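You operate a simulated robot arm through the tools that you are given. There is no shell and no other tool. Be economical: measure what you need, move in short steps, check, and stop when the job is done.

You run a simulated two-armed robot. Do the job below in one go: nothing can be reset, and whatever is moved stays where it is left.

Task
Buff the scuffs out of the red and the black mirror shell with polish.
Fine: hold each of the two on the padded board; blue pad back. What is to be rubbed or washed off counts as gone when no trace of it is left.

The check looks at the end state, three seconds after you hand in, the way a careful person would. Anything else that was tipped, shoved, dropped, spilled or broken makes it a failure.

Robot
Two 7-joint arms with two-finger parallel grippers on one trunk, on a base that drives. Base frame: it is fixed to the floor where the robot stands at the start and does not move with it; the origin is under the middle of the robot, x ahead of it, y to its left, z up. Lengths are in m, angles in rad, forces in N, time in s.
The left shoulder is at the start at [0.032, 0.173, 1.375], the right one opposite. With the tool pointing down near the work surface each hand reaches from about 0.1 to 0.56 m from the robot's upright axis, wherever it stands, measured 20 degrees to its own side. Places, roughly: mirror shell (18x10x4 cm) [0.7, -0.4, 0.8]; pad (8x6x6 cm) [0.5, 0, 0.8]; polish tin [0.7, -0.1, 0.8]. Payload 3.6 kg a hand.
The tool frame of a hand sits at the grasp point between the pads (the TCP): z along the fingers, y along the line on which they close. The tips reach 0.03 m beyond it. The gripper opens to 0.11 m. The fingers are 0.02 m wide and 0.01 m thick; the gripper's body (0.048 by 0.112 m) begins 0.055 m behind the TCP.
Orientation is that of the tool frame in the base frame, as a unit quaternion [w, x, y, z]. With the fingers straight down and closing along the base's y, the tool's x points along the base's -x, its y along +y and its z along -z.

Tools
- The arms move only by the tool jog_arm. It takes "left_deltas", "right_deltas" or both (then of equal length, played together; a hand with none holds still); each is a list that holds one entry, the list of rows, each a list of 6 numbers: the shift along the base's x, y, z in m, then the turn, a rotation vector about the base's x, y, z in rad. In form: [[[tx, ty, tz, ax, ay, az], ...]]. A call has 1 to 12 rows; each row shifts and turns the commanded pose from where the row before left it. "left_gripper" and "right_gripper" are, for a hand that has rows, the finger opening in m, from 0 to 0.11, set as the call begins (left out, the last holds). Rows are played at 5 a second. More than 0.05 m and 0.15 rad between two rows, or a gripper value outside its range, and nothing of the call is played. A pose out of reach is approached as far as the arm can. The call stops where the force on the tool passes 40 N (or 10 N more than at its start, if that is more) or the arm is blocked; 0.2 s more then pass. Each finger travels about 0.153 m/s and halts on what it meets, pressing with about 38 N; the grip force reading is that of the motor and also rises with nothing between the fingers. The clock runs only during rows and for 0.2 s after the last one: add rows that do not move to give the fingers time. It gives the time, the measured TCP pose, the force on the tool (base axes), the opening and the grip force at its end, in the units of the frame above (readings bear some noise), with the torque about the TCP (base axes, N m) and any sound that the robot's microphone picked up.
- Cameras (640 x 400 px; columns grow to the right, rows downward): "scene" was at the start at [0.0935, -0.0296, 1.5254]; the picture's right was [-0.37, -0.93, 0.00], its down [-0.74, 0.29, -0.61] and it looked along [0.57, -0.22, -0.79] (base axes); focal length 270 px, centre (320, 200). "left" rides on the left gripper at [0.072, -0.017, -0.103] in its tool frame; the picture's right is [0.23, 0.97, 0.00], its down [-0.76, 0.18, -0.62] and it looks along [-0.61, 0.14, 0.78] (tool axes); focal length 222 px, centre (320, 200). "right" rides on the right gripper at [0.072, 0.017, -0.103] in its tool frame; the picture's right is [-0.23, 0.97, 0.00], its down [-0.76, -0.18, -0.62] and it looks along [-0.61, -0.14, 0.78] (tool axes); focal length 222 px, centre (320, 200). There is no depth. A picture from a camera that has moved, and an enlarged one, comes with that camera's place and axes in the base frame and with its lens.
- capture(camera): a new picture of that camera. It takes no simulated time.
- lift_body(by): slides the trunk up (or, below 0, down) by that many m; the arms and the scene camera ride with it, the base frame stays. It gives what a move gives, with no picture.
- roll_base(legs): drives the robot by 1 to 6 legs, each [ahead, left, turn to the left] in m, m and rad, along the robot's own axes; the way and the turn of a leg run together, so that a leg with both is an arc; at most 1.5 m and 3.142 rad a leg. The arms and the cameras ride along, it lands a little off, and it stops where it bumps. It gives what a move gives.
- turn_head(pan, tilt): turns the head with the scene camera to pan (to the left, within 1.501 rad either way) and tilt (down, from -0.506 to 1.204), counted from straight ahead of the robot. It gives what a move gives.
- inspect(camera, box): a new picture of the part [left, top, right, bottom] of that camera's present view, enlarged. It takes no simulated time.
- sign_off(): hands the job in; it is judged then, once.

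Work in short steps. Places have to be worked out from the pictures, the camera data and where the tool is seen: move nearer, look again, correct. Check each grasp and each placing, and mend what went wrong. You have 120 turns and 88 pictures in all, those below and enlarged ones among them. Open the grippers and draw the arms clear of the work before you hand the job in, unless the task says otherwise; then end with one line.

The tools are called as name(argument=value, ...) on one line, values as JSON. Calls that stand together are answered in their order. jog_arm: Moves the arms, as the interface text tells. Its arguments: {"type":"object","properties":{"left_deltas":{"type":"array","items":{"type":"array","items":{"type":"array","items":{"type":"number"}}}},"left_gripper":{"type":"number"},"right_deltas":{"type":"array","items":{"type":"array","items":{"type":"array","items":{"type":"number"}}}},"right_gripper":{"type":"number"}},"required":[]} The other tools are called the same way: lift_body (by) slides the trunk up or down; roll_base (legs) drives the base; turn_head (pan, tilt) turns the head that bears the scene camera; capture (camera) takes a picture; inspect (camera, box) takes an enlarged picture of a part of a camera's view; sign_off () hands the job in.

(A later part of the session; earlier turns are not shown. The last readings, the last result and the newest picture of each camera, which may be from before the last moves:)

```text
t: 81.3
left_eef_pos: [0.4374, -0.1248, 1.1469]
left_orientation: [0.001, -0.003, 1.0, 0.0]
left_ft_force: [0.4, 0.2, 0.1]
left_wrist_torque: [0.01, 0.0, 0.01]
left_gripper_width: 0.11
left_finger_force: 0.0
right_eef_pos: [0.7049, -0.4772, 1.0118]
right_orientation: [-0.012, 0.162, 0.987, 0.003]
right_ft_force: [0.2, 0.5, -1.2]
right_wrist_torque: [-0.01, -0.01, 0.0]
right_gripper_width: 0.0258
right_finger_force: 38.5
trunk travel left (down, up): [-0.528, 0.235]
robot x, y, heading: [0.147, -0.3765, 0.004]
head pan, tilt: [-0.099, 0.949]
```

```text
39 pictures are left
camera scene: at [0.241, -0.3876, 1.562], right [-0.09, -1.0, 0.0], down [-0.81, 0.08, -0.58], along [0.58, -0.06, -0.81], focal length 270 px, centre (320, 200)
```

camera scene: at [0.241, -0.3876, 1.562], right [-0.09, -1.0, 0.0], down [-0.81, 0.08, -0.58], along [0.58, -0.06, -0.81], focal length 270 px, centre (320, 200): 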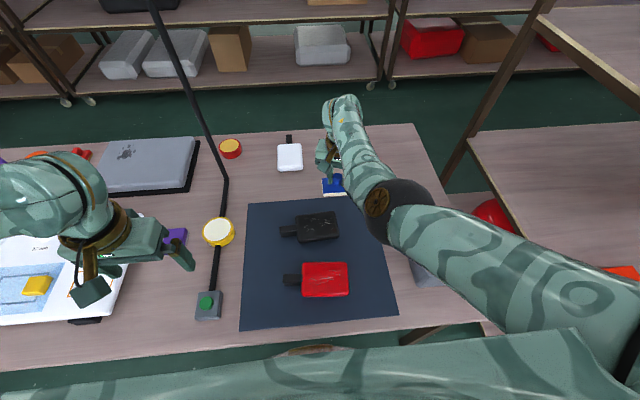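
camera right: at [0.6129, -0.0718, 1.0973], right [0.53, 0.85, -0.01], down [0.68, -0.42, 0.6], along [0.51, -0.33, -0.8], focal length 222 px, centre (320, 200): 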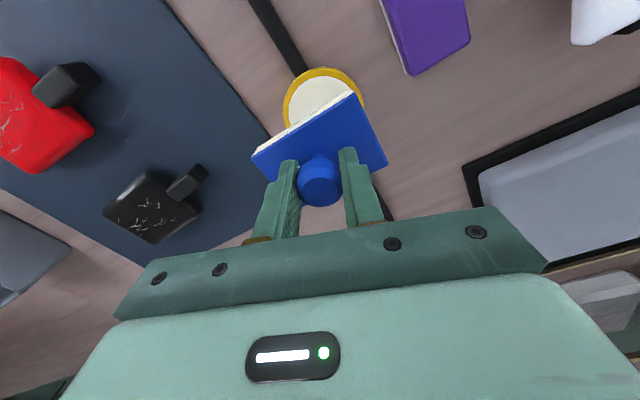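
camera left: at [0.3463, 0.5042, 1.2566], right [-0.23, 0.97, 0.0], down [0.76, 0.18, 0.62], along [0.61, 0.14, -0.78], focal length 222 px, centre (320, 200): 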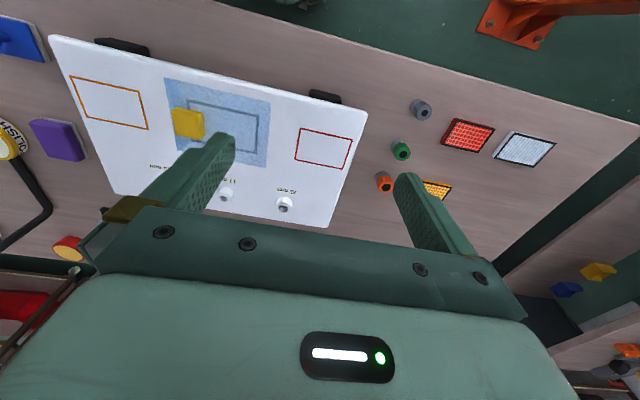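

Positions refined: black body ≈(0.667,-0.42), stalk ≈(0.667,-0.326); red body ≈(0.496,-0.426), stalk ≈(0.508,-0.333). I bring the left hand above the black stalk and turn its yaw, with the right hand moved a bit aside.

jog_arm(left_deltas=[[[0.03, -0.02, 0, 0, 0, 0], [0.03, -0.022, 0, 0, 0, 0], [0.03, -0.022, -0.005, 0, 0, 0], [0.03, -0.022, -0.01, 0, 0, 0], [0.03, -0.022, -0.01, 0, 0, 0], [0.03, -0.022, -0.015, 0, 0, 0], [0.03, -0.022, -0.015, 0, 0, 0], [0.02, -0.022, -0.01, 0, 0, 0]]], right_deltas=[[[0, -0.01, 0, 0, 0, 0], [0, -0.01, 0, 0, 0, 0], [0, -0.01, 0, 0, 0, 0], [0, 0, 0, 0, 0, 0], [0, 0, 0, 0, 0, 0], [0, 0, 0, 0, 0, 0], [0, 0, 0, 0, 0, 0], [0, 0, 0, 0, 0, 0]]], left_gripper=0.08)

jog_arm(left_deltas=[[[0, 0, 0, 0, 0, -0.14], [0, 0, 0, 0, 0, -0.14], [0, 0, 0, 0, 0, -0.14], [0, 0, 0, 0, 0, -0.14], [0, 0, 0, 0, 0, -0.14], [0, 0, 0, 0, 0, -0.14], [0, 0, 0, 0, 0, -0.14], [0, 0, 0, 0, 0, -0.14]]])

capture(camera="scene")

```text
t: 83.1
left_eef_pos: [0.6675, -0.2977, 1.0809]
left_orientation: [0.002, -0.003, 1.0, 0.0]
left_ft_force: [-0.4, -0.4, -0.3]
left_wrist_torque: [0.02, 0.02, 0.0]
left_gripper_width: 0.0799
left_finger_force: 0.1
right_eef_pos: [0.704, -0.5083, 1.0115]
right_orientation: [-0.013, 0.163, 0.987, 0.002]
right_ft_force: [1.0, -0.2, -1.1]
right_wrist_torque: [0.04, 0.03, -0.01]
right_gripper_width: 0.0262
right_finger_force: 37.7
trunk travel left (down, up): [-0.528, 0.235]
robot x, y, heading: [0.1491, -0.3788, 0.005]
head pan, tilt: [-0.099, 0.949]
```

```text
t: 84.9
left_eef_pos: [0.6671, -0.2976, 1.0816]
left_orientation: [0.0, 0.53, 0.848, -0.001]
left_ft_force: [-0.7, 0.5, 0.4]
left_wrist_torque: [-0.01, 0.0, -0.02]
left_gripper_width: 0.08
left_finger_force: 0.1
right_eef_pos: [0.7045, -0.5061, 1.0123]
right_orientation: [-0.013, 0.163, 0.987, 0.001]
right_ft_force: [-0.1, -0.6, -0.7]
right_wrist_torque: [-0.01, -0.01, 0.02]
right_gripper_width: 0.0259
right_finger_force: 38.4
trunk travel left (down, up): [-0.528, 0.235]
robot x, y, heading: [0.1485, -0.38, 0.004]
head pan, tilt: [-0.099, 0.949]
```

```text
38 pictures are left
camera scene: at [0.2412, -0.3877, 1.562], right [-0.09, -1.0, 0.0], down [-0.81, 0.08, -0.58], along [0.58, -0.05, -0.81], focal length 270 px, centre (320, 200)
```

scene: 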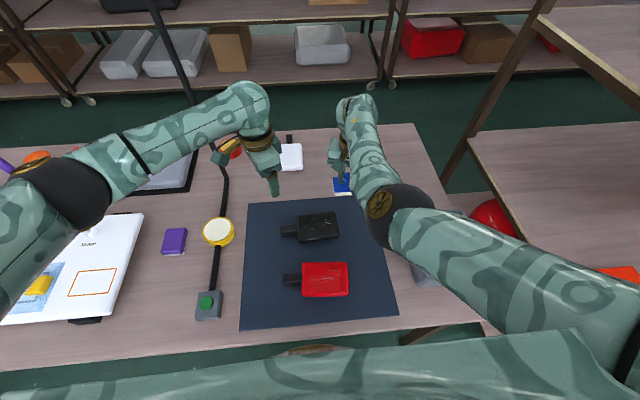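

Left hand turns freely. I complete the yaw to −90° and look with the left camera.

jog_arm(left_deltas=[[[0, -0.006, -0.03, 0, 0, -0.14], [0, -0.006, -0.03, 0, 0, -0.14], [0, -0.006, -0.03, 0, 0, -0.14], [0, -0.006, -0.02, 0, 0, -0.03], [0, 0, 0, 0, 0, 0]]])

capture(camera="left")

```text
t: 86.1
left_eef_pos: [0.6654, -0.3219, 0.9723]
left_orientation: [0.001, 0.704, 0.71, -0.001]
left_ft_force: [0.1, -0.2, 0.4]
left_wrist_torque: [-0.01, -0.01, 0.0]
left_gripper_width: 0.08
left_finger_force: 0.1
right_eef_pos: [0.7044, -0.5062, 1.0135]
right_orientation: [-0.013, 0.162, 0.987, 0.003]
right_ft_force: [0.0, -0.3, 0.9]
right_wrist_torque: [0.02, -0.01, -0.01]
right_gripper_width: 0.026
right_finger_force: 38.2
trunk travel left (down, up): [-0.528, 0.235]
robot x, y, heading: [0.1463, -0.3798, 0.006]
head pan, tilt: [-0.099, 0.949]
```

```text
37 pictures are left
camera left: at [0.6482, -0.2501, 1.0737], right [0.97, 0.23, 0.0], down [0.18, -0.76, 0.63], along [0.15, -0.61, -0.78], focal length 222 px, centre (320, 200)
```

left: 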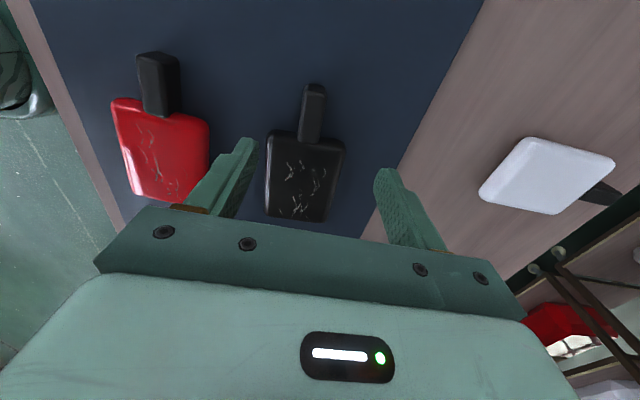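

Black: stalk centre ≈(0.658,-0.322) with the axis turned ≈0.09 rad, body from y −0.356 to −0.488, centre (0.665,-0.422). I align the left hand, raise the right, and lower the trunk 0.1.

jog_arm(left_deltas=[[[-0.004, 0, 0, 0, 0, 0.04], [-0.003, 0, 0, 0, 0, 0.04], [0, 0, 0, 0, 0, 0]]], right_deltas=[[[0, 0, 0.02, 0, 0, 0], [0, 0, 0.02, 0, 0, 0], [0, 0, 0.01, 0, 0, 0]]], left_gripper=0.07)

lift_body(by=-0.1)

capture(camera="left")

```text
t: 86.9
left_eef_pos: [0.6606, -0.3222, 0.9723]
left_orientation: [0.0, 0.675, 0.738, -0.001]
left_ft_force: [0.4, 0.4, 0.3]
left_wrist_torque: [0.01, -0.01, 0.01]
left_gripper_width: 0.07
left_finger_force: 0.0
right_eef_pos: [0.7043, -0.5074, 1.0624]
right_orientation: [-0.012, 0.162, 0.987, 0.002]
right_ft_force: [-0.2, 0.2, -1.9]
right_wrist_torque: [0.04, -0.03, -0.02]
right_gripper_width: 0.0258
right_finger_force: 38.5
trunk travel left (down, up): [-0.528, 0.235]
robot x, y, heading: [0.1512, -0.3798, 0.005]
head pan, tilt: [-0.099, 0.949]
```

```text
t: 88.2
left_eef_pos: [0.6614, -0.3226, 0.871]
left_orientation: [0.0, 0.675, 0.738, -0.001]
left_ft_force: [-0.1, 0.0, 0.0]
left_wrist_torque: [0.0, -0.02, 0.0]
left_gripper_width: 0.0697
left_finger_force: 0.0
right_eef_pos: [0.7037, -0.5067, 0.9625]
right_orientation: [-0.013, 0.163, 0.986, 0.002]
right_ft_force: [-0.1, 0.5, -0.5]
right_wrist_torque: [-0.01, -0.02, -0.01]
right_gripper_width: 0.0258
right_finger_force: 38.0
trunk travel left (down, up): [-0.428, 0.335]
robot x, y, heading: [0.1475, -0.3803, 0.008]
head pan, tilt: [-0.099, 0.949]
```

```text
36 pictures are left
camera left: at [0.6371, -0.2521, 0.9741], right [0.95, 0.31, 0.0], down [0.24, -0.74, 0.62], along [0.19, -0.59, -0.78], focal length 222 px, centre (320, 200)
```

left: 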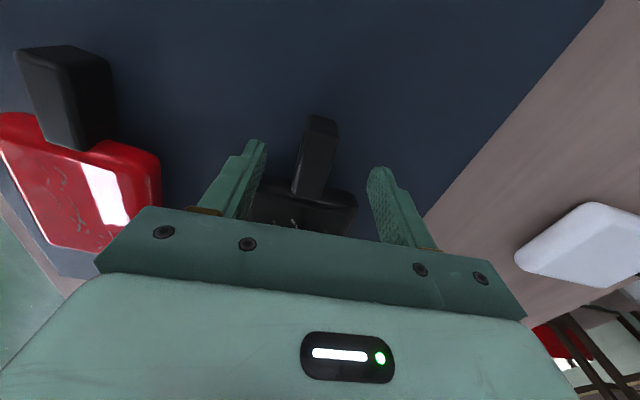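

The stalk sits centred between the fingers. I descend 3.6 cm and close.

jog_arm(left_deltas=[[[0, 0, -0.012, 0, 0, 0], [0, 0, -0.012, 0, 0, 0], [0, 0, -0.008, 0, 0, 0], [0, 0, -0.005, 0, 0, 0]]])

jog_arm(left_deltas=[[[0, 0, 0, 0, 0, 0], [0, 0, 0, 0, 0, 0], [0, 0, 0, 0, 0, 0], [0, 0, 0, 0, 0, 0]]], left_gripper=0.0)

capture(camera="left")

capture(camera="right")

```text
t: 89.2
left_eef_pos: [0.6616, -0.3228, 0.8383]
left_orientation: [0.003, 0.677, 0.736, 0.002]
left_ft_force: [-0.6, 4.5, 35.8]
left_wrist_torque: [0.29, 1.44, -0.09]
left_gripper_width: 0.0701
left_finger_force: 0.5
right_eef_pos: [0.7027, -0.5061, 0.9641]
right_orientation: [-0.012, 0.163, 0.987, 0.003]
right_ft_force: [-0.6, 0.0, -0.8]
right_wrist_torque: [-0.02, -0.01, 0.0]
right_gripper_width: 0.0259
right_finger_force: 37.9
trunk travel left (down, up): [-0.428, 0.335]
robot x, y, heading: [0.1483, -0.381, 0.009]
head pan, tilt: [-0.099, 0.949]
```

```text
t: 89.5
left_eef_pos: [0.6604, -0.324, 0.8372]
left_orientation: [0.003, 0.677, 0.736, -0.001]
left_ft_force: [-13.3, 2.2, 24.5]
left_wrist_torque: [0.36, 0.94, 0.02]
left_gripper_width: 0.0238
left_finger_force: 32.9
right_eef_pos: [0.7025, -0.5059, 0.9629]
right_orientation: [-0.012, 0.162, 0.987, 0.003]
right_ft_force: [-0.2, -0.3, -0.7]
right_wrist_torque: [0.01, 0.02, 0.03]
right_gripper_width: 0.026
right_finger_force: 38.4
trunk travel left (down, up): [-0.428, 0.335]
robot x, y, heading: [0.1491, -0.376, 0.011]
head pan, tilt: [-0.099, 0.949]
stopped in row 1 (left hand): the force on the tool passed its limit at 63 N (the readings are from after the stop); the commanded pose is now the measured one
```

```text
35 pictures are left
camera left: at [0.6366, -0.2535, 0.9401], right [0.95, 0.31, 0.0], down [0.24, -0.74, 0.63], along [0.19, -0.6, -0.78], focal length 222 px, centre (320, 200)
```

left: 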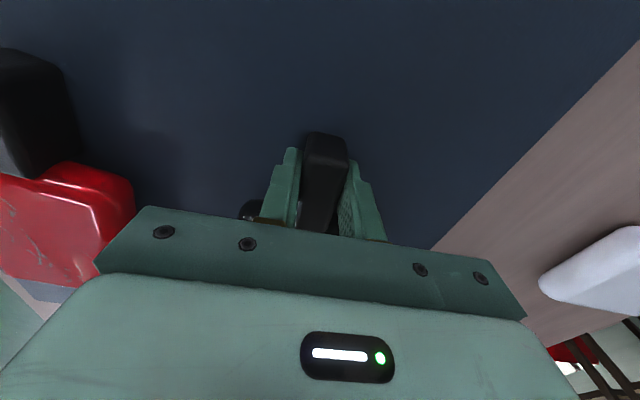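

```text
34 pictures are left
camera right: at [0.6416, -0.4673, 1.068], right [0.53, 0.85, 0.0], down [0.68, -0.42, 0.6], along [0.51, -0.32, -0.8], focal length 222 px, centre (320, 200)
```

right: 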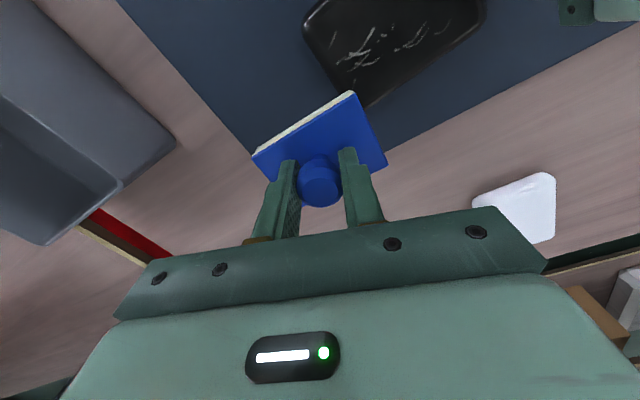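

Black stalk is gripped (0.024). I relax the left hand's downward press slightly, and bring the right hand with the pad over the shell, turning it to yaw≈0 so it stays clear of the left hand.

jog_arm(left_deltas=[[[0, 0, 0.001, 0, 0, 0], [0, 0, 0.001, 0, 0, 0], [0, 0, 0, 0, 0, 0], [0, 0, 0, 0, 0, 0], [0, 0, 0, 0, 0, 0]]], right_deltas=[[[-0.008, 0.015, 0, 0, 0, 0.1], [-0.008, 0.015, 0, 0, 0, 0.1], [-0.009, 0.015, -0.005, 0, 0, 0.1], [-0.009, 0.015, -0.005, 0, 0, 0.03], [0, 0.0, -0.01, 0, 0, 0]]])

capture(camera="scene")

capture(camera="right")

```text
t: 90.7
left_eef_pos: [0.6618, -0.3239, 0.8381]
left_orientation: [0.001, 0.676, 0.737, -0.002]
left_ft_force: [0.4, -0.9, 2.3]
left_wrist_torque: [-0.32, -0.02, 0.0]
left_gripper_width: 0.0237
left_finger_force: 37.7
right_eef_pos: [0.6818, -0.4576, 0.9507]
right_orientation: [-0.001, 0.005, 1.0, -0.005]
right_ft_force: [-0.1, -0.4, -0.8]
right_wrist_torque: [-0.01, 0.02, 0.02]
right_gripper_width: 0.0258
right_finger_force: 37.8
trunk travel left (down, up): [-0.428, 0.335]
robot x, y, heading: [0.1469, -0.3807, 0.011]
head pan, tilt: [-0.099, 0.949]
```

```text
33 pictures are left
camera scene: at [0.2583, -0.3876, 1.4613], right [-0.09, -1.0, 0.0], down [-0.81, 0.08, -0.58], along [0.58, -0.05, -0.81], focal length 270 px, centre (320, 200)
```

scene: 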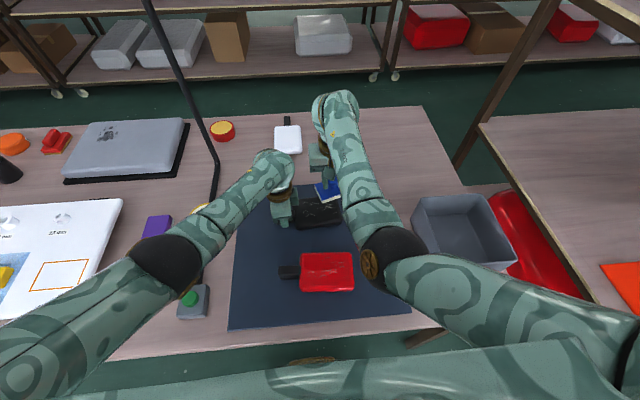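

```text
32 pictures are left
camera right: at [0.6096, -0.4378, 1.0543], right [0.24, 0.97, -0.01], down [0.76, -0.18, 0.62], along [0.6, -0.16, -0.78], focal length 222 px, centre (320, 200)
```

right: 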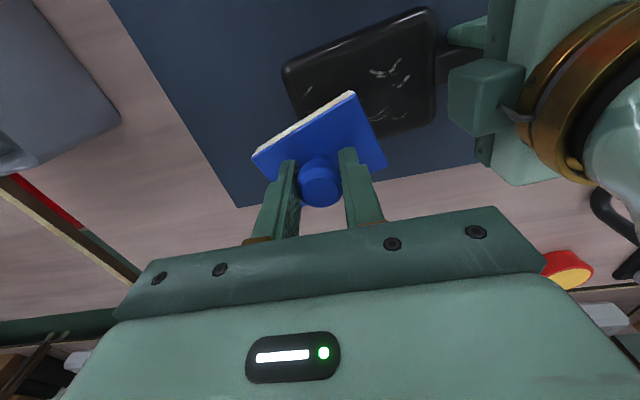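

Good clearance and no tilt. I lower the pad onto the shell near (0.675,-0.448) until light contact.

jog_arm(right_deltas=[[[-0.005, 0.008, -0.012, 0, 0, 0], [0, 0, -0.012, 0, 0, 0], [0, 0, -0.006, 0, 0, 0], [0, 0, -0.004, 0, 0, 0], [0, 0, -0.004, 0, 0, 0]]])

```text
t: 91.9
left_eef_pos: [0.6602, -0.3231, 0.8377]
left_orientation: [0.001, 0.677, 0.736, -0.001]
left_ft_force: [-0.4, -0.4, -0.1]
left_wrist_torque: [-0.11, 0.01, -0.01]
left_gripper_width: 0.0235
left_finger_force: 37.9
right_eef_pos: [0.6772, -0.456, 0.908]
right_orientation: [-0.004, 0.007, 1.0, -0.011]
right_ft_force: [-0.3, -0.3, -0.8]
right_wrist_torque: [0.0, -0.04, 0.0]
right_gripper_width: 0.0258
right_finger_force: 37.8
trunk travel left (down, up): [-0.428, 0.335]
robot x, y, heading: [0.1505, -0.3831, 0.006]
head pan, tilt: [-0.099, 0.949]
```

Almost in contact. I go a few millimetres further, watching drift and tilt.

jog_arm(right_deltas=[[[0, 0.002, -0.003, 0, 0, 0], [0, 0.002, -0.003, 0, 0, 0], [0, 0.002, -0.002, 0, 0, 0]]])

```text
t: 92.7
left_eef_pos: [0.661, -0.3241, 0.8376]
left_orientation: [0.001, 0.676, 0.736, -0.002]
left_ft_force: [-1.2, 0.6, -0.1]
left_wrist_torque: [-0.01, 0.05, -0.03]
left_gripper_width: 0.0235
left_finger_force: 38.3
right_eef_pos: [0.6745, -0.4508, 0.8989]
right_orientation: [-0.006, 0.007, 1.0, -0.011]
right_ft_force: [-0.5, 0.3, -0.6]
right_wrist_torque: [-0.02, -0.03, -0.03]
right_gripper_width: 0.0259
right_finger_force: 37.6
trunk travel left (down, up): [-0.428, 0.335]
robot x, y, heading: [0.1488, -0.3843, 0.007]
head pan, tilt: [-0.099, 0.949]
```

No contact yet at pad-bottom ≈0.834; continue down in small steps.

jog_arm(right_deltas=[[[0, 0.001, -0.003, 0, 0, 0], [0, 0.001, -0.003, 0, 0, 0], [0, 0.001, -0.003, 0, 0, 0]]])

```text
t: 93.4
left_eef_pos: [0.6595, -0.3229, 0.8377]
left_orientation: [0.001, 0.676, 0.737, 0.0]
left_ft_force: [0.0, 1.0, 3.5]
left_wrist_torque: [-0.74, -0.14, -0.03]
left_gripper_width: 0.0237
left_finger_force: 37.9
right_eef_pos: [0.6765, -0.4534, 0.8946]
right_orientation: [0.0, 0.009, 1.0, -0.015]
right_ft_force: [-1.0, -2.1, 9.0]
right_wrist_torque: [0.21, 0.35, 0.04]
right_gripper_width: 0.0259
right_finger_force: 38.2
trunk travel left (down, up): [-0.428, 0.335]
robot x, y, heading: [0.1458, -0.3777, 0.003]
head pan, tilt: [-0.099, 0.949]
stopped in row 3 (right hand): the force on the tool passed its limit at 43 N (the readings are from after the stop); the commanded pose is now the measured one
```

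Contact with 9 N. I begin zig-zag strokes of ~1.2 cm per row across the shell.

jog_arm(right_deltas=[[[0.012, 0, 0.0005, 0, 0, 0], [-0.012, 0, 0, 0, 0, 0], [-0.012, 0, 0, 0, 0, 0], [-0.012, 0, 0, 0, 0, 0], [-0.004, 0.012, 0, 0, 0, 0], [0.012, 0, 0, 0, 0, 0], [0.012, 0, 0, 0, 0, 0], [0.012, 0, 0, 0, 0, 0], [0.004, 0.012, 0, 0, 0, 0], [-0.012, 0, 0, 0, 0, 0], [-0.012, 0, 0, 0, 0, 0], [-0.012, 0, 0, 0, 0, 0]]])

```text
t: 95.1
left_eef_pos: [0.6588, -0.3233, 0.8372]
left_orientation: [0.0, 0.674, 0.739, 0.0]
left_ft_force: [-4.6, -0.1, 9.5]
left_wrist_torque: [0.25, 0.68, 0.28]
left_gripper_width: 0.0233
left_finger_force: 37.9
right_eef_pos: [0.6784, -0.4581, 0.8932]
right_orientation: [0.002, 0.014, 1.0, -0.028]
right_ft_force: [-0.6, -1.9, 11.8]
right_wrist_torque: [0.52, -0.16, 0.03]
right_gripper_width: 0.0264
right_finger_force: 38.3
trunk travel left (down, up): [-0.428, 0.335]
robot x, y, heading: [0.1477, -0.3811, 0.002]
head pan, tilt: [-0.099, 0.949]
stopped in row 8 (right hand): the force on the tool passed its limit at 50 N (the readings are from after the stop); the commanded pose is now the measured one
```

The right wrist starts to tilt again (arm too bent). I stop, lift the pad, release the stalk, and will reposition the base 0.1 m to the right with the trunk higher so the right arm is straighter.

jog_arm(right_deltas=[[[0, 0, 0.01, 0, 0, 0], [0, -0.005, 0.02, 0, 0, 0], [0, -0.01, 0.03, 0.02, 0, 0], [0, -0.01, 0.02, 0.02, 0, 0]]], left_deltas=[[[0, 0, 0, 0, 0, 0], [0, 0, 0, 0, 0, 0], [0, 0, 0, 0, 0, 0], [0, 0, 0, 0, 0, 0]]], left_gripper=0.07)

jog_arm(left_deltas=[[[0, 0, 0.02, 0, 0, 0], [0, 0, 0.03, 0, 0, 0], [0, 0, 0.03, 0, 0, 0], [0, 0, 0.02, 0, 0, 0]]])

capture(camera="right")

```text
t: 96.1
left_eef_pos: [0.6611, -0.3224, 0.838]
left_orientation: [0.001, 0.674, 0.739, 0.0]
left_ft_force: [8.2, 3.2, 26.8]
left_wrist_torque: [0.15, 0.74, -0.3]
left_gripper_width: 0.0655
left_finger_force: 0.0
right_eef_pos: [0.6795, -0.4963, 0.9694]
right_orientation: [-0.002, 0.021, 1.0, -0.018]
right_ft_force: [-0.1, 0.0, -0.9]
right_wrist_torque: [0.0, 0.0, -0.02]
right_gripper_width: 0.0258
right_finger_force: 38.6
trunk travel left (down, up): [-0.428, 0.335]
robot x, y, heading: [0.1488, -0.3798, 0.008]
head pan, tilt: [-0.099, 0.949]
```

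```text
t: 97.1
left_eef_pos: [0.6601, -0.322, 0.9367]
left_orientation: [-0.001, 0.674, 0.739, -0.001]
left_ft_force: [0.0, -0.7, 1.0]
left_wrist_torque: [-0.04, -0.04, 0.0]
left_gripper_width: 0.07
left_finger_force: 0.0
right_eef_pos: [0.6805, -0.495, 0.9706]
right_orientation: [0.0, 0.021, 1.0, -0.015]
right_ft_force: [0.6, 0.8, -0.6]
right_wrist_torque: [0.01, -0.05, 0.01]
right_gripper_width: 0.0257
right_finger_force: 37.6
trunk travel left (down, up): [-0.428, 0.335]
robot x, y, heading: [0.1487, -0.3769, 0.011]
head pan, tilt: [-0.099, 0.949]
```

```text
31 pictures are left
camera right: at [0.6091, -0.4709, 1.0731], right [0.27, 0.96, -0.03], down [0.75, -0.19, 0.63], along [0.6, -0.19, -0.78], focal length 222 px, centre (320, 200)
```

right: 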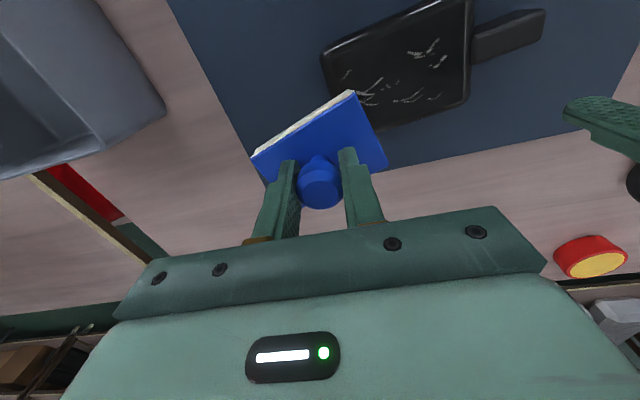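

Scuffs on the far part are already fading, so polishing works. Now raise the trunk, drive 0.1 m right, and bring the hands back over the shell.

lift_body(by=0.06)

roll_base(legs=[[0, -0.1, -0.008]])

jog_arm(left_deltas=[[[0, 0.03, 0, 0, 0, 0], [0, 0.03, 0, 0, 0, 0], [0, 0.03, 0, 0, 0, 0], [0, 0.01, 0, 0, 0, 0], [0, 0, 0, 0, 0, 0]]], right_deltas=[[[0, 0.03, 0.0, 0.01, 0, 0], [0, 0.03, 0, 0.01, 0, 0], [0, 0.03, 0, 0, 0, 0], [0, 0.03, 0, 0, 0, 0], [0, 0.01, 0, 0, 0, 0]]])

capture(camera="left")

```text
t: 98.1
left_eef_pos: [0.6614, -0.3218, 0.9969]
left_orientation: [-0.001, 0.675, 0.738, 0.0]
left_ft_force: [-0.3, 0.2, 0.5]
left_wrist_torque: [-0.02, 0.02, -0.02]
left_gripper_width: 0.0699
left_finger_force: 0.0
right_eef_pos: [0.6803, -0.4925, 1.0281]
right_orientation: [-0.001, 0.019, 1.0, -0.015]
right_ft_force: [0.3, 0.3, -0.8]
right_wrist_torque: [0.03, 0.0, -0.01]
right_gripper_width: 0.0262
right_finger_force: 38.6
trunk travel left (down, up): [-0.488, 0.275]
robot x, y, heading: [0.1462, -0.3786, 0.004]
head pan, tilt: [-0.099, 0.949]
```

```text
t: 99.3
left_eef_pos: [0.6612, -0.4275, 0.996]
left_orientation: [0.0, 0.677, 0.736, -0.001]
left_ft_force: [0.6, -0.4, -0.1]
left_wrist_torque: [0.05, 0.0, 0.02]
left_gripper_width: 0.0699
left_finger_force: 0.0
right_eef_pos: [0.6814, -0.5965, 1.0314]
right_orientation: [0.0, 0.023, 1.0, -0.013]
right_ft_force: [0.2, -0.4, -1.8]
right_wrist_torque: [-0.02, 0.03, -0.02]
right_gripper_width: 0.026
right_finger_force: 38.0
trunk travel left (down, up): [-0.488, 0.275]
robot x, y, heading: [0.1476, -0.4784, -0.006]
head pan, tilt: [-0.099, 0.949]
```

```text
t: 100.5
left_eef_pos: [0.6615, -0.3272, 0.9959]
left_orientation: [0.0, 0.677, 0.736, 0.0]
left_ft_force: [0.7, 0.6, -1.0]
left_wrist_torque: [-0.02, 0.03, 0.01]
left_gripper_width: 0.07
left_finger_force: 0.0
right_eef_pos: [0.6778, -0.4664, 1.03]
right_orientation: [-0.001, 0.023, 1.0, -0.003]
right_ft_force: [0.0, 0.0, -0.4]
right_wrist_torque: [-0.01, -0.03, -0.02]
right_gripper_width: 0.026
right_finger_force: 38.0
trunk travel left (down, up): [-0.488, 0.275]
robot x, y, heading: [0.1465, -0.478, -0.005]
head pan, tilt: [-0.099, 0.949]
```

```text
30 pictures are left
camera left: at [0.6386, -0.2569, 1.0982], right [0.95, 0.31, 0.0], down [0.24, -0.74, 0.62], along [0.19, -0.59, -0.78], focal length 222 px, centre (320, 200)
```

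left: 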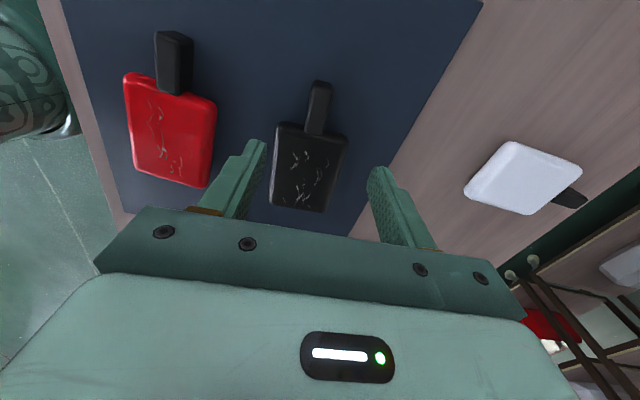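

Black stalk at about x≈0.655 near y −0.315, same angle. I lower the left hand onto it and grip, keeping tips just above the board.

jog_arm(left_deltas=[[[-0.003, 0.006, -0.035, 0, 0, 0.01], [-0.003, 0.006, -0.035, 0, 0, 0.01], [0, 0, -0.035, 0, 0, 0], [0, 0, -0.03, 0, 0, 0], [0, 0, -0.014, 0, 0, 0], [0, 0, -0.004, 0, 0, 0]]])

capture(camera="left")

```text
t: 101.9
left_eef_pos: [0.6556, -0.3147, 0.8431]
left_orientation: [-0.001, 0.67, 0.743, -0.001]
left_ft_force: [-0.2, 0.3, -0.2]
left_wrist_torque: [0.0, -0.02, -0.02]
left_gripper_width: 0.0698
left_finger_force: 0.2
right_eef_pos: [0.678, -0.4684, 1.0318]
right_orientation: [0.001, 0.022, 1.0, -0.004]
right_ft_force: [-1.0, -0.4, 0.0]
right_wrist_torque: [0.0, -0.04, 0.01]
right_gripper_width: 0.0258
right_finger_force: 38.3
trunk travel left (down, up): [-0.488, 0.275]
robot x, y, heading: [0.1502, -0.4825, -0.002]
head pan, tilt: [-0.099, 0.949]
```

```text
29 pictures are left
camera left: at [0.6319, -0.2454, 0.946], right [0.95, 0.33, 0.0], down [0.26, -0.74, 0.62], along [0.2, -0.59, -0.78], focal length 222 px, centre (320, 200)
```

left: 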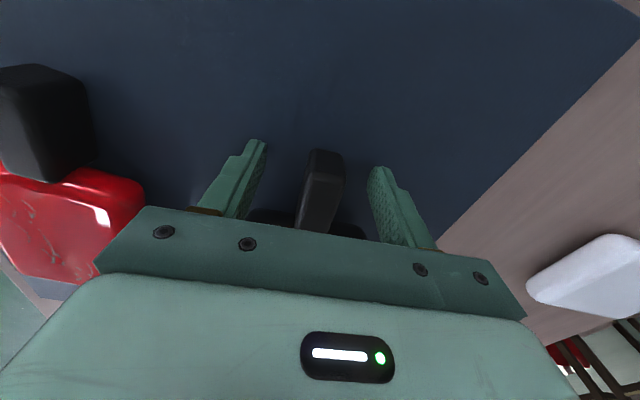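

Fingers straddle the stalk. I close the left grip and lower the pad toward the shell.

jog_arm(left_deltas=[[[0, 0, -0.001, 0, 0, 0], [0, 0, 0, 0, 0, 0], [0, 0, 0, 0, 0, 0], [0, 0, 0, 0, 0, 0], [0, 0, 0, 0, 0, 0]]], right_deltas=[[[0, 0.005, -0.03, 0, 0, 0], [0, 0.005, -0.03, 0, 0, 0], [0, 0.005, -0.03, 0, 0, 0], [0, 0.005, -0.025, 0, 0, 0], [0, 0, -0.01, 0, 0, 0]]], left_gripper=0.0)

```text
t: 103.1
left_eef_pos: [0.6551, -0.3135, 0.8428]
left_orientation: [0.0, 0.67, 0.742, 0.0]
left_ft_force: [1.3, 1.4, 8.5]
left_wrist_torque: [-0.05, -0.03, 0.13]
left_gripper_width: 0.0235
left_finger_force: 38.0
right_eef_pos: [0.6634, -0.4965, 0.9396]
right_orientation: [0.012, 0.029, 0.999, -0.007]
right_ft_force: [1.7, -0.6, -1.3]
right_wrist_torque: [-0.03, 0.01, 0.02]
right_gripper_width: 0.0259
right_finger_force: 38.2
right hand out of reach, approached as far as the arm can: row 1, 2, 3, 4, 5
trunk travel left (down, up): [-0.488, 0.275]
robot x, y, heading: [0.1504, -0.4784, 0.002]
head pan, tilt: [-0.099, 0.949]
```

The right arm is now just past full stretch. I open and raise the left hand by 3.5 cm, lower the trunk by the same, then re-grip.

jog_arm(left_deltas=[[[0, 0, 0, 0, 0, 0], [0, 0, 0, 0, 0, 0], [0, 0, 0.015, 0, 0, 0], [0, 0, 0.02, 0, 0, 0]]], right_deltas=[[[0, 0, 0.01, 0, 0, 0], [0, 0, 0.01, 0, 0, 0], [0, 0, 0.01, 0, 0, 0], [0, 0, 0, 0, 0, 0]]], left_gripper=0.07)

lift_body(by=-0.035)

jog_arm(left_deltas=[[[0, 0, 0, 0, 0, 0], [0, 0, 0, 0, 0, 0], [0, 0, 0, 0, 0, 0], [0, 0, 0, 0, 0, 0]]], left_gripper=0.0)

```text
t: 104.3
left_eef_pos: [0.6567, -0.3156, 0.8777]
left_orientation: [0.0, 0.67, 0.742, -0.001]
left_ft_force: [-0.7, 0.1, 0.5]
left_wrist_torque: [0.0, 0.0, 0.0]
left_gripper_width: 0.0701
left_finger_force: 0.1
right_eef_pos: [0.6712, -0.5073, 0.9732]
right_orientation: [0.017, 0.036, 0.999, -0.012]
right_ft_force: [0.0, 0.2, -0.8]
right_wrist_torque: [0.0, 0.02, 0.01]
right_gripper_width: 0.0258
right_finger_force: 38.4
trunk travel left (down, up): [-0.488, 0.275]
robot x, y, heading: [0.1499, -0.4807, -0.002]
head pan, tilt: [-0.099, 0.949]
stopped in row 4 (right hand): the arm was blocked; the commanded pose is now the measured one
```

```text
t: 105.1
left_eef_pos: [0.6567, -0.3147, 0.8447]
left_orientation: [0.0, 0.67, 0.743, -0.001]
left_ft_force: [0.0, 0.0, -0.4]
left_wrist_torque: [0.0, 0.01, -0.02]
left_gripper_width: 0.0699
left_finger_force: 0.0
right_eef_pos: [0.676, -0.5204, 0.9392]
right_orientation: [0.022, 0.043, 0.999, -0.019]
right_ft_force: [-0.2, 0.8, -0.3]
right_wrist_torque: [0.0, 0.04, 0.01]
right_gripper_width: 0.0258
right_finger_force: 37.5
trunk travel left (down, up): [-0.453, 0.31]
robot x, y, heading: [0.1547, -0.485, -0.005]
head pan, tilt: [-0.099, 0.949]
```

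```text
t: 106.1
left_eef_pos: [0.6545, -0.3146, 0.8438]
left_orientation: [-0.001, 0.67, 0.743, -0.001]
left_ft_force: [0.6, 0.2, 1.6]
left_wrist_torque: [-0.06, -0.05, 0.07]
left_gripper_width: 0.0237
left_finger_force: 38.1
right_eef_pos: [0.6755, -0.5172, 0.9385]
right_orientation: [0.021, 0.043, 0.999, -0.02]
right_ft_force: [1.2, 0.4, -0.5]
right_wrist_torque: [-0.02, 0.0, -0.02]
right_gripper_width: 0.0258
right_finger_force: 38.1
trunk travel left (down, up): [-0.453, 0.31]
robot x, y, heading: [0.1496, -0.4795, -0.005]
head pan, tilt: [-0.099, 0.949]
```

The right arm's limit is inward reach with its elbow turned in; the left arm with elbow out has no such trouble. I'll restore the right elbow outward: first release the shell, raise, and drive left for free space.

jog_arm(left_deltas=[[[0, 0, 0, 0, 0, 0], [0, 0, 0, 0, 0, 0], [0, 0, 0.03, 0, 0, 0], [0, 0, 0.04, 0, 0, 0], [0, 0, 0.04, 0, 0, 0]]], left_gripper=0.08)

lift_body(by=0.1)

roll_base(legs=[[0, 0.4, 0]])

jog_arm(right_deltas=[[[-0.01, 0, 0.02, -0.13, 0, 0], [-0.01, 0, 0.02, -0.14, 0, 0], [0, 0, 0.02, -0.14, 0, 0], [0, 0, 0.02, -0.14, 0, 0], [0, 0, 0.02, -0.14, 0, 0], [0, 0, 0, -0.14, 0, 0], [0, 0.01, 0, -0.14, 0, 0], [0, 0.01, 0, -0.14, 0, 0], [0, 0.01, 0, -0.14, 0, 0], [0, 0.01, 0, -0.14, 0, 0], [0, 0.01, 0, -0.14, 0, 0], [0, 0.01, 0, -0.14, 0, 0]]])

capture(camera="scene")

```text
t: 107.3
left_eef_pos: [0.6563, -0.3145, 0.9541]
left_orientation: [-0.001, 0.67, 0.743, 0.0]
left_ft_force: [0.4, -0.1, -0.8]
left_wrist_torque: [0.0, 0.01, -0.01]
left_gripper_width: 0.0802
left_finger_force: 0.0
right_eef_pos: [0.6763, -0.5195, 0.9391]
right_orientation: [0.022, 0.042, 0.999, -0.02]
right_ft_force: [0.1, -0.4, 0.1]
right_wrist_torque: [0.02, 0.0, 0.04]
right_gripper_width: 0.026
right_finger_force: 37.4
trunk travel left (down, up): [-0.453, 0.31]
robot x, y, heading: [0.1521, -0.4794, -0.003]
head pan, tilt: [-0.099, 0.949]
```

```text
t: 108.6
left_eef_pos: [0.656, -0.3142, 1.0519]
left_orientation: [0.0, 0.67, 0.743, -0.001]
left_ft_force: [0.4, 0.3, -0.5]
left_wrist_torque: [-0.02, 0.0, -0.02]
left_gripper_width: 0.0801
left_finger_force: 0.0
right_eef_pos: [0.6721, -0.515, 1.0344]
right_orientation: [0.016, 0.04, 0.999, -0.018]
right_ft_force: [-0.2, 0.0, -0.3]
right_wrist_torque: [0.0, -0.01, 0.05]
right_gripper_width: 0.0258
right_finger_force: 37.5
trunk travel left (down, up): [-0.553, 0.21]
robot x, y, heading: [0.1493, -0.4752, -0.005]
head pan, tilt: [-0.099, 0.949]
```

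```text
t: 111.1
left_eef_pos: [0.6605, 0.0833, 1.0535]
left_orientation: [-0.001, 0.672, 0.741, -0.001]
left_ft_force: [0.0, -0.1, -0.4]
left_wrist_torque: [-0.02, -0.05, 0.01]
left_gripper_width: 0.0801
left_finger_force: 0.0
right_eef_pos: [0.6756, -0.1151, 1.038]
right_orientation: [0.019, 0.043, 0.999, -0.016]
right_ft_force: [-0.5, -0.1, 0.3]
right_wrist_torque: [-0.01, 0.02, 0.03]
right_gripper_width: 0.0262
right_finger_force: 38.0
trunk travel left (down, up): [-0.553, 0.21]
robot x, y, heading: [0.1542, -0.078, -0.014]
head pan, tilt: [-0.099, 0.949]
```

```text
t: 113.7
left_eef_pos: [0.6547, 0.096, 1.0428]
left_orientation: [-0.012, 0.665, 0.747, -0.007]
left_ft_force: [0.4, -0.8, 0.7]
left_wrist_torque: [0.02, 0.0, 0.01]
left_gripper_width: 0.0799
left_finger_force: 0.2
right_eef_pos: [0.6431, -0.1314, 1.1629]
right_orientation: [0.043, 0.029, 0.885, -0.463]
right_ft_force: [0.2, 0.1, 0.6]
right_wrist_torque: [0.02, 0.02, 0.02]
right_gripper_width: 0.0259
right_finger_force: 38.3
right hand out of reach, approached as far as the arm can: row 5, 6, 7, 8, 9, 10, 11, 12
trunk travel left (down, up): [-0.553, 0.21]
robot x, y, heading: [0.1525, -0.079, -0.012]
head pan, tilt: [-0.099, 0.949]
```

```text
28 pictures are left
camera scene: at [0.2415, -0.0872, 1.5871], right [-0.11, -0.99, 0.0], down [-0.81, 0.09, -0.58], along [0.58, -0.06, -0.81], focal length 270 px, centre (320, 200)
```

scene: 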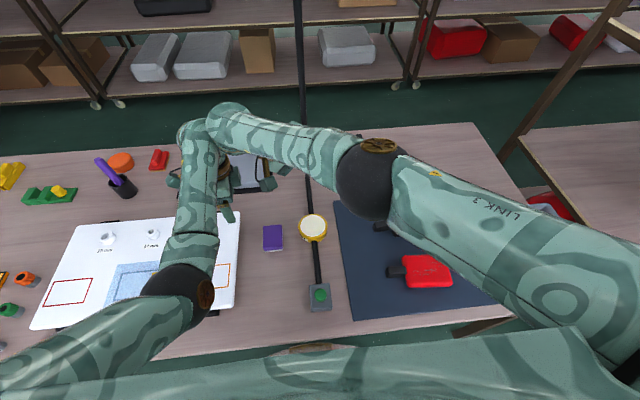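

My hands came too close: the right wrist leans on the left arm. I pull the left hand away to the left and back.

jog_arm(left_deltas=[[[0, 0.03, 0.01, 0, 0, 0.05], [-0.01, 0.04, 0.01, 0, 0, 0.1], [-0.02, 0.04, 0.01, 0, 0, 0.14], [-0.02, 0.04, 0.01, 0, 0, 0.14], [-0.02, 0.04, 0, 0, 0, 0.14], [-0.03, 0.03, 0, 0, 0, 0.14], [-0.03, 0.02, 0, 0, 0, 0.14], [-0.03, 0, 0, 0, 0, 0.14]]])

jog_arm(right_deltas=[[[-0.01, -0.03, 0, -0.14, 0, 0], [-0.01, -0.03, 0, -0.14, 0, 0], [-0.01, -0.03, 0, -0.14, 0, 0], [-0.01, -0.03, 0, -0.14, 0, 0], [-0.01, -0.03, 0, -0.14, 0, 0], [0, -0.02, 0, -0.14, 0, 0]]])

capture(camera="scene")

```text
t: 115.5
left_eef_pos: [0.501, 0.3263, 1.0958]
left_orientation: [0.0, 0.238, 0.971, 0.004]
left_ft_force: [-0.3, 0.4, -0.5]
left_wrist_torque: [0.02, -0.01, -0.01]
left_gripper_width: 0.0802
left_finger_force: 0.2
right_eef_pos: [0.6399, -0.131, 1.1584]
right_orientation: [0.038, 0.025, 0.885, -0.463]
right_ft_force: [0.4, -0.2, -0.7]
right_wrist_torque: [0.02, -0.05, 0.02]
right_gripper_width: 0.0258
right_finger_force: 37.9
trunk travel left (down, up): [-0.553, 0.21]
robot x, y, heading: [0.1535, -0.0758, -0.01]
head pan, tilt: [-0.099, 0.949]
```

```text
t: 116.9
left_eef_pos: [0.5009, 0.3242, 1.0965]
left_orientation: [0.0, 0.238, 0.971, 0.001]
left_ft_force: [0.3, 0.2, -0.1]
left_wrist_torque: [0.03, -0.01, 0.02]
left_gripper_width: 0.0799
left_finger_force: 0.0
right_eef_pos: [0.6339, -0.3198, 1.1275]
right_orientation: [-0.045, -0.006, -0.619, 0.784]
right_ft_force: [-0.6, -1.0, -0.3]
right_wrist_torque: [0.03, 0.0, -0.01]
right_gripper_width: 0.026
right_finger_force: 37.8
right hand out of reach, approached as far as the arm can: row 2, 3, 4, 5, 6
trunk travel left (down, up): [-0.553, 0.21]
robot x, y, heading: [0.1529, -0.0742, -0.006]
head pan, tilt: [-0.099, 0.949]
```

```text
27 pictures are left
camera scene: at [0.2409, -0.0878, 1.5871], right [-0.11, -0.99, 0.0], down [-0.81, 0.09, -0.58], along [0.58, -0.06, -0.81], focal length 270 px, centre (320, 200)
```

scene: 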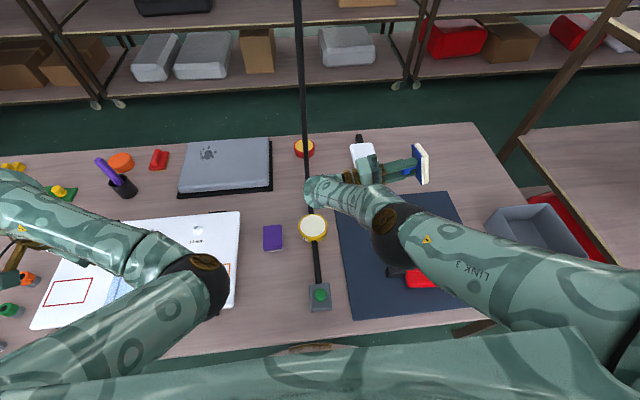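

Fingers now point to -y. Next yaw +90° so they point ahead.

jog_arm(right_deltas=[[[-0.005, 0.005, 0, 0, 0, 0.14], [-0.005, 0.005, 0, 0, 0, 0.14], [-0.005, 0.005, 0, 0, 0, 0.14], [-0.005, 0.005, 0, 0, 0, 0.14], [0, 0.005, 0, 0, 0, 0.14], [0, 0.005, 0, 0, 0, 0.14], [0, 0.005, 0, 0, 0, 0.14], [0, 0.005, 0, 0, 0, 0.14], [0, 0, 0, 0, 0, 0.14], [0, 0, 0, 0, 0, 0.14], [0, 0, 0, 0, 0, 0.14]]])

jog_arm(right_deltas=[[[-0.01, -0.01, 0, 0, 0.14, 0], [-0.01, -0.01, 0, 0, 0.14, 0], [-0.01, -0.01, 0, 0, 0.14, 0], [-0.01, -0.01, 0, 0, 0.14, 0], [-0.01, -0.01, 0, 0, 0.14, 0], [-0.01, -0.01, 0, 0, 0.14, 0], [-0.01, -0.01, 0, 0, 0.14, 0], [-0.01, -0.01, 0, 0, 0.14, 0], [-0.01, -0.01, 0, 0, 0.14, 0], [-0.01, -0.01, 0, 0, 0.14, 0], [-0.01, -0.01, 0, 0, 0.14, 0], [-0.01, -0.01, 0, 0, 0.14, 0]]])

capture(camera="scene")

```text
t: 118.8
left_eef_pos: [0.5029, 0.3256, 1.0957]
left_orientation: [0.0, 0.237, 0.971, 0.004]
left_ft_force: [0.5, 0.6, 0.4]
left_wrist_torque: [0.03, -0.01, 0.0]
left_gripper_width: 0.0801
left_finger_force: 0.2
right_eef_pos: [0.6602, -0.2663, 1.1206]
right_orientation: [-0.244, 0.13, -0.506, 0.817]
right_ft_force: [1.3, 0.4, -1.5]
right_wrist_torque: [0.04, 0.01, 0.04]
right_gripper_width: 0.0259
right_finger_force: 37.7
right hand out of reach, approached as far as the arm can: row 1, 2, 3, 4, 5, 6, 7, 8, 9
trunk travel left (down, up): [-0.553, 0.21]
robot x, y, heading: [0.1549, -0.0776, -0.008]
head pan, tilt: [-0.099, 0.949]
stopped in row 9 (right hand): the arm was blocked; the commanded pose is now the measured one
```

```text
t: 121.4
left_eef_pos: [0.501, 0.3262, 1.0957]
left_orientation: [-0.001, 0.238, 0.971, 0.003]
left_ft_force: [-0.1, -0.1, 0.1]
left_wrist_torque: [0.02, 0.01, 0.0]
left_gripper_width: 0.0797
left_finger_force: 0.1
right_eef_pos: [0.5294, -0.3556, 1.0883]
right_orientation: [0.216, 0.695, -0.521, 0.445]
right_ft_force: [0.2, 0.0, -0.6]
right_wrist_torque: [0.05, 0.0, 0.01]
right_gripper_width: 0.0263
right_finger_force: 38.1
right hand out of reach, approached as far as the arm can: row 1
trunk travel left (down, up): [-0.553, 0.21]
robot x, y, heading: [0.1524, -0.0773, -0.012]
head pan, tilt: [-0.099, 0.949]
```

```text
26 pictures are left
camera scene: at [0.241, -0.0873, 1.5871], right [-0.11, -0.99, 0.0], down [-0.81, 0.09, -0.58], along [0.58, -0.06, -0.81], focal length 270 px, centre (320, 200)
```

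scene: 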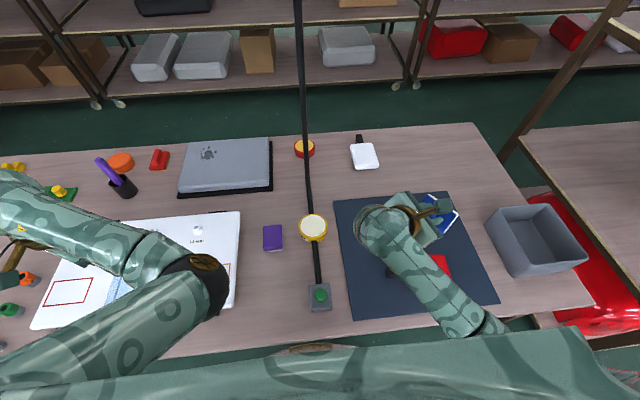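

The elbow is out to the right now. I finish the loop: yaw the fingers forward, then pitch them down.

jog_arm(right_deltas=[[[0, 0, 0.005, 0, 0, 0.137], [0, 0, 0.005, 0, 0, 0.137], [0, 0, 0.005, 0, 0, 0.137], [0, 0, 0.005, 0, 0, 0.137], [0, 0, 0.005, 0, 0, 0.137], [0, 0, 0.005, 0, 0, 0.137], [0, 0, 0.005, 0, 0, 0.137], [0, 0, 0.005, 0, 0, 0.137]]])

jog_arm(right_deltas=[[[0, 0, 0, 0, 0.13, 0], [0, 0, 0, 0, 0.13, 0], [0, 0, 0, 0, 0.13, 0], [-0.005, 0, 0, 0, 0.13, 0], [-0.005, 0, 0, 0, 0.13, 0], [-0.005, 0, 0, 0, 0.13, 0], [-0.005, 0, 0, 0, 0.13, 0], [-0.005, 0, 0, 0, 0.13, 0]]])

capture(camera="scene")

```text
t: 123.2
left_eef_pos: [0.501, 0.3252, 1.0948]
left_orientation: [-0.001, 0.238, 0.971, 0.002]
left_ft_force: [0.0, -0.7, 0.2]
left_wrist_torque: [0.01, 0.0, -0.01]
left_gripper_width: 0.08
left_finger_force: 0.1
right_eef_pos: [0.5311, -0.3548, 1.1277]
right_orientation: [-0.05, 0.865, -0.082, 0.492]
right_ft_force: [-0.7, 0.1, -0.7]
right_wrist_torque: [0.02, 0.01, -0.02]
right_gripper_width: 0.0256
right_finger_force: 37.9
trunk travel left (down, up): [-0.553, 0.21]
robot x, y, heading: [0.151, -0.0742, -0.013]
head pan, tilt: [-0.099, 0.949]
```

```text
t: 125.0
left_eef_pos: [0.5013, 0.3251, 1.0942]
left_orientation: [-0.001, 0.237, 0.971, 0.004]
left_ft_force: [-0.2, -0.5, 0.7]
left_wrist_torque: [0.05, 0.03, 0.01]
left_gripper_width: 0.0799
left_finger_force: 0.0
right_eef_pos: [0.5068, -0.3547, 1.1272]
right_orientation: [-0.001, 0.995, -0.097, -0.003]
right_ft_force: [-1.1, 0.3, -1.8]
right_wrist_torque: [0.01, 0.03, -0.02]
right_gripper_width: 0.0261
right_finger_force: 37.8
right hand out of reach, approached as far as the arm can: row 2
trunk travel left (down, up): [-0.553, 0.21]
robot x, y, heading: [0.1504, -0.0713, -0.006]
head pan, tilt: [-0.099, 0.949]
```

```text
25 pictures are left
camera scene: at [0.242, -0.0873, 1.587], right [-0.11, -0.99, 0.0], down [-0.81, 0.09, -0.58], along [0.58, -0.06, -0.81], focal length 270 px, centre (320, 200)
```

scene: 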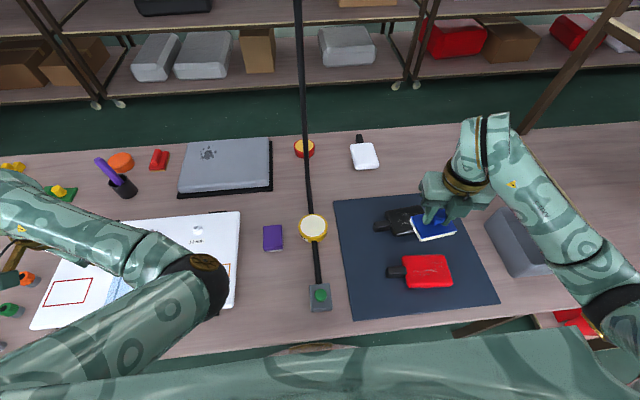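

Excellent: the elbow is well outside and the tool is vertical, with yaw ≈169° (pad nearly axis-aligned again). I test the inward/forward reach in this posture.

jog_arm(right_deltas=[[[0.02, 0.027, -0.005, 0, 0, 0], [0.02, 0.027, -0.005, 0, 0, 0], [0.02, 0.027, -0.01, 0, 0, 0], [0.02, 0.027, -0.01, 0, 0, 0], [0.02, 0.027, -0.01, 0, 0, 0], [0.02, 0.027, -0.01, 0, 0, 0], [0.02, 0.027, -0.01, 0, 0, 0], [0.02, 0.027, -0.01, 0, 0, 0]]])

```text
t: 126.8
left_eef_pos: [0.502, 0.3266, 1.0933]
left_orientation: [-0.001, 0.238, 0.971, 0.003]
left_ft_force: [0.0, 0.5, -0.1]
left_wrist_torque: [0.03, -0.01, 0.01]
left_gripper_width: 0.0798
left_finger_force: 0.2
right_eef_pos: [0.668, -0.1458, 1.0571]
right_orientation: [0.004, 0.995, -0.099, -0.001]
right_ft_force: [0.1, -0.1, -1.3]
right_wrist_torque: [0.0, 0.0, 0.01]
right_gripper_width: 0.0259
right_finger_force: 37.9
trunk travel left (down, up): [-0.553, 0.21]
robot x, y, heading: [0.1503, -0.0766, -0.007]
head pan, tilt: [-0.099, 0.949]
```

Full reach without tilt. Since the tin is right here, I take fresh polish: move over the tin and lower the trunk 0.1.

jog_arm(right_deltas=[[[0.002, 0.018, 0, 0, 0, 0], [0.002, 0.018, 0, 0, 0, 0], [0, 0, 0, 0, 0, 0]]])

lift_body(by=-0.12)

capture(camera="right")

```text
t: 127.6
left_eef_pos: [0.5016, 0.3247, 1.0939]
left_orientation: [-0.001, 0.237, 0.971, 0.003]
left_ft_force: [-0.7, 0.2, -0.8]
left_wrist_torque: [0.0, -0.03, 0.0]
left_gripper_width: 0.0801
left_finger_force: 0.1
right_eef_pos: [0.6713, -0.1077, 1.0583]
right_orientation: [0.001, 0.995, -0.1, -0.001]
right_ft_force: [0.6, -0.1, 0.0]
right_wrist_torque: [-0.04, 0.02, -0.04]
right_gripper_width: 0.0256
right_finger_force: 37.2
trunk travel left (down, up): [-0.553, 0.21]
robot x, y, heading: [0.1526, -0.0776, -0.01]
head pan, tilt: [-0.099, 0.949]
```

```text
t: 129.1
left_eef_pos: [0.501, 0.3252, 0.9759]
left_orientation: [0.001, 0.238, 0.971, 0.001]
left_ft_force: [0.2, -1.0, 0.0]
left_wrist_torque: [-0.01, 0.01, -0.02]
left_gripper_width: 0.08
left_finger_force: 0.1
right_eef_pos: [0.6797, -0.1107, 0.9458]
right_orientation: [0.002, 0.995, -0.102, 0.009]
right_ft_force: [-0.3, 0.0, 0.3]
right_wrist_torque: [-0.01, 0.01, 0.01]
right_gripper_width: 0.0258
right_finger_force: 37.5
trunk travel left (down, up): [-0.433, 0.33]
robot x, y, heading: [0.1558, -0.0776, -0.012]
head pan, tilt: [-0.099, 0.949]
```

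```text
24 pictures are left
camera right: at [0.7457, -0.142, 1.0508], right [-0.42, -0.91, 0.0], down [-0.72, 0.33, 0.61], along [-0.55, 0.26, -0.79], focal length 222 px, centre (320, 200)
```

right: 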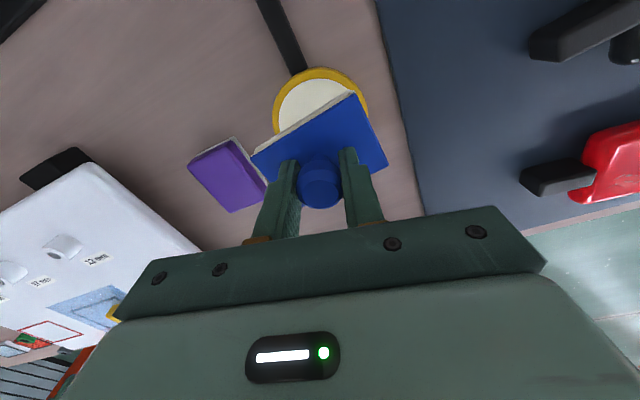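

Pad is over the tin centre. I descend to contact.

jog_arm(right_deltas=[[[-0.002, 0, -0.02, 0, 0, 0], [0, 0, -0.018, 0, 0, 0], [0, 0, -0.012, 0, 0, 0], [0, 0, -0.005, 0, 0, 0], [0, 0, -0.003, 0, 0, 0]]])

```text
t: 130.2
left_eef_pos: [0.4999, 0.3263, 0.9762]
left_orientation: [0.0, 0.238, 0.971, 0.004]
left_ft_force: [-0.1, -0.3, 0.2]
left_wrist_torque: [-0.02, 0.01, 0.0]
left_gripper_width: 0.0798
left_finger_force: 0.1
right_eef_pos: [0.674, -0.119, 0.8836]
right_orientation: [0.007, 0.995, -0.103, 0.005]
right_ft_force: [-7.1, -4.4, 20.0]
right_wrist_torque: [0.57, 0.8, 0.3]
right_gripper_width: 0.026
right_finger_force: 38.5
trunk travel left (down, up): [-0.433, 0.33]
robot x, y, heading: [0.1514, -0.0762, -0.01]
head pan, tilt: [-0.099, 0.949]
stopped in row 5 (right hand): the force on the tool passed its limit at 43 N (the readings are from after the stop); the commanded pose is now the measured one
```

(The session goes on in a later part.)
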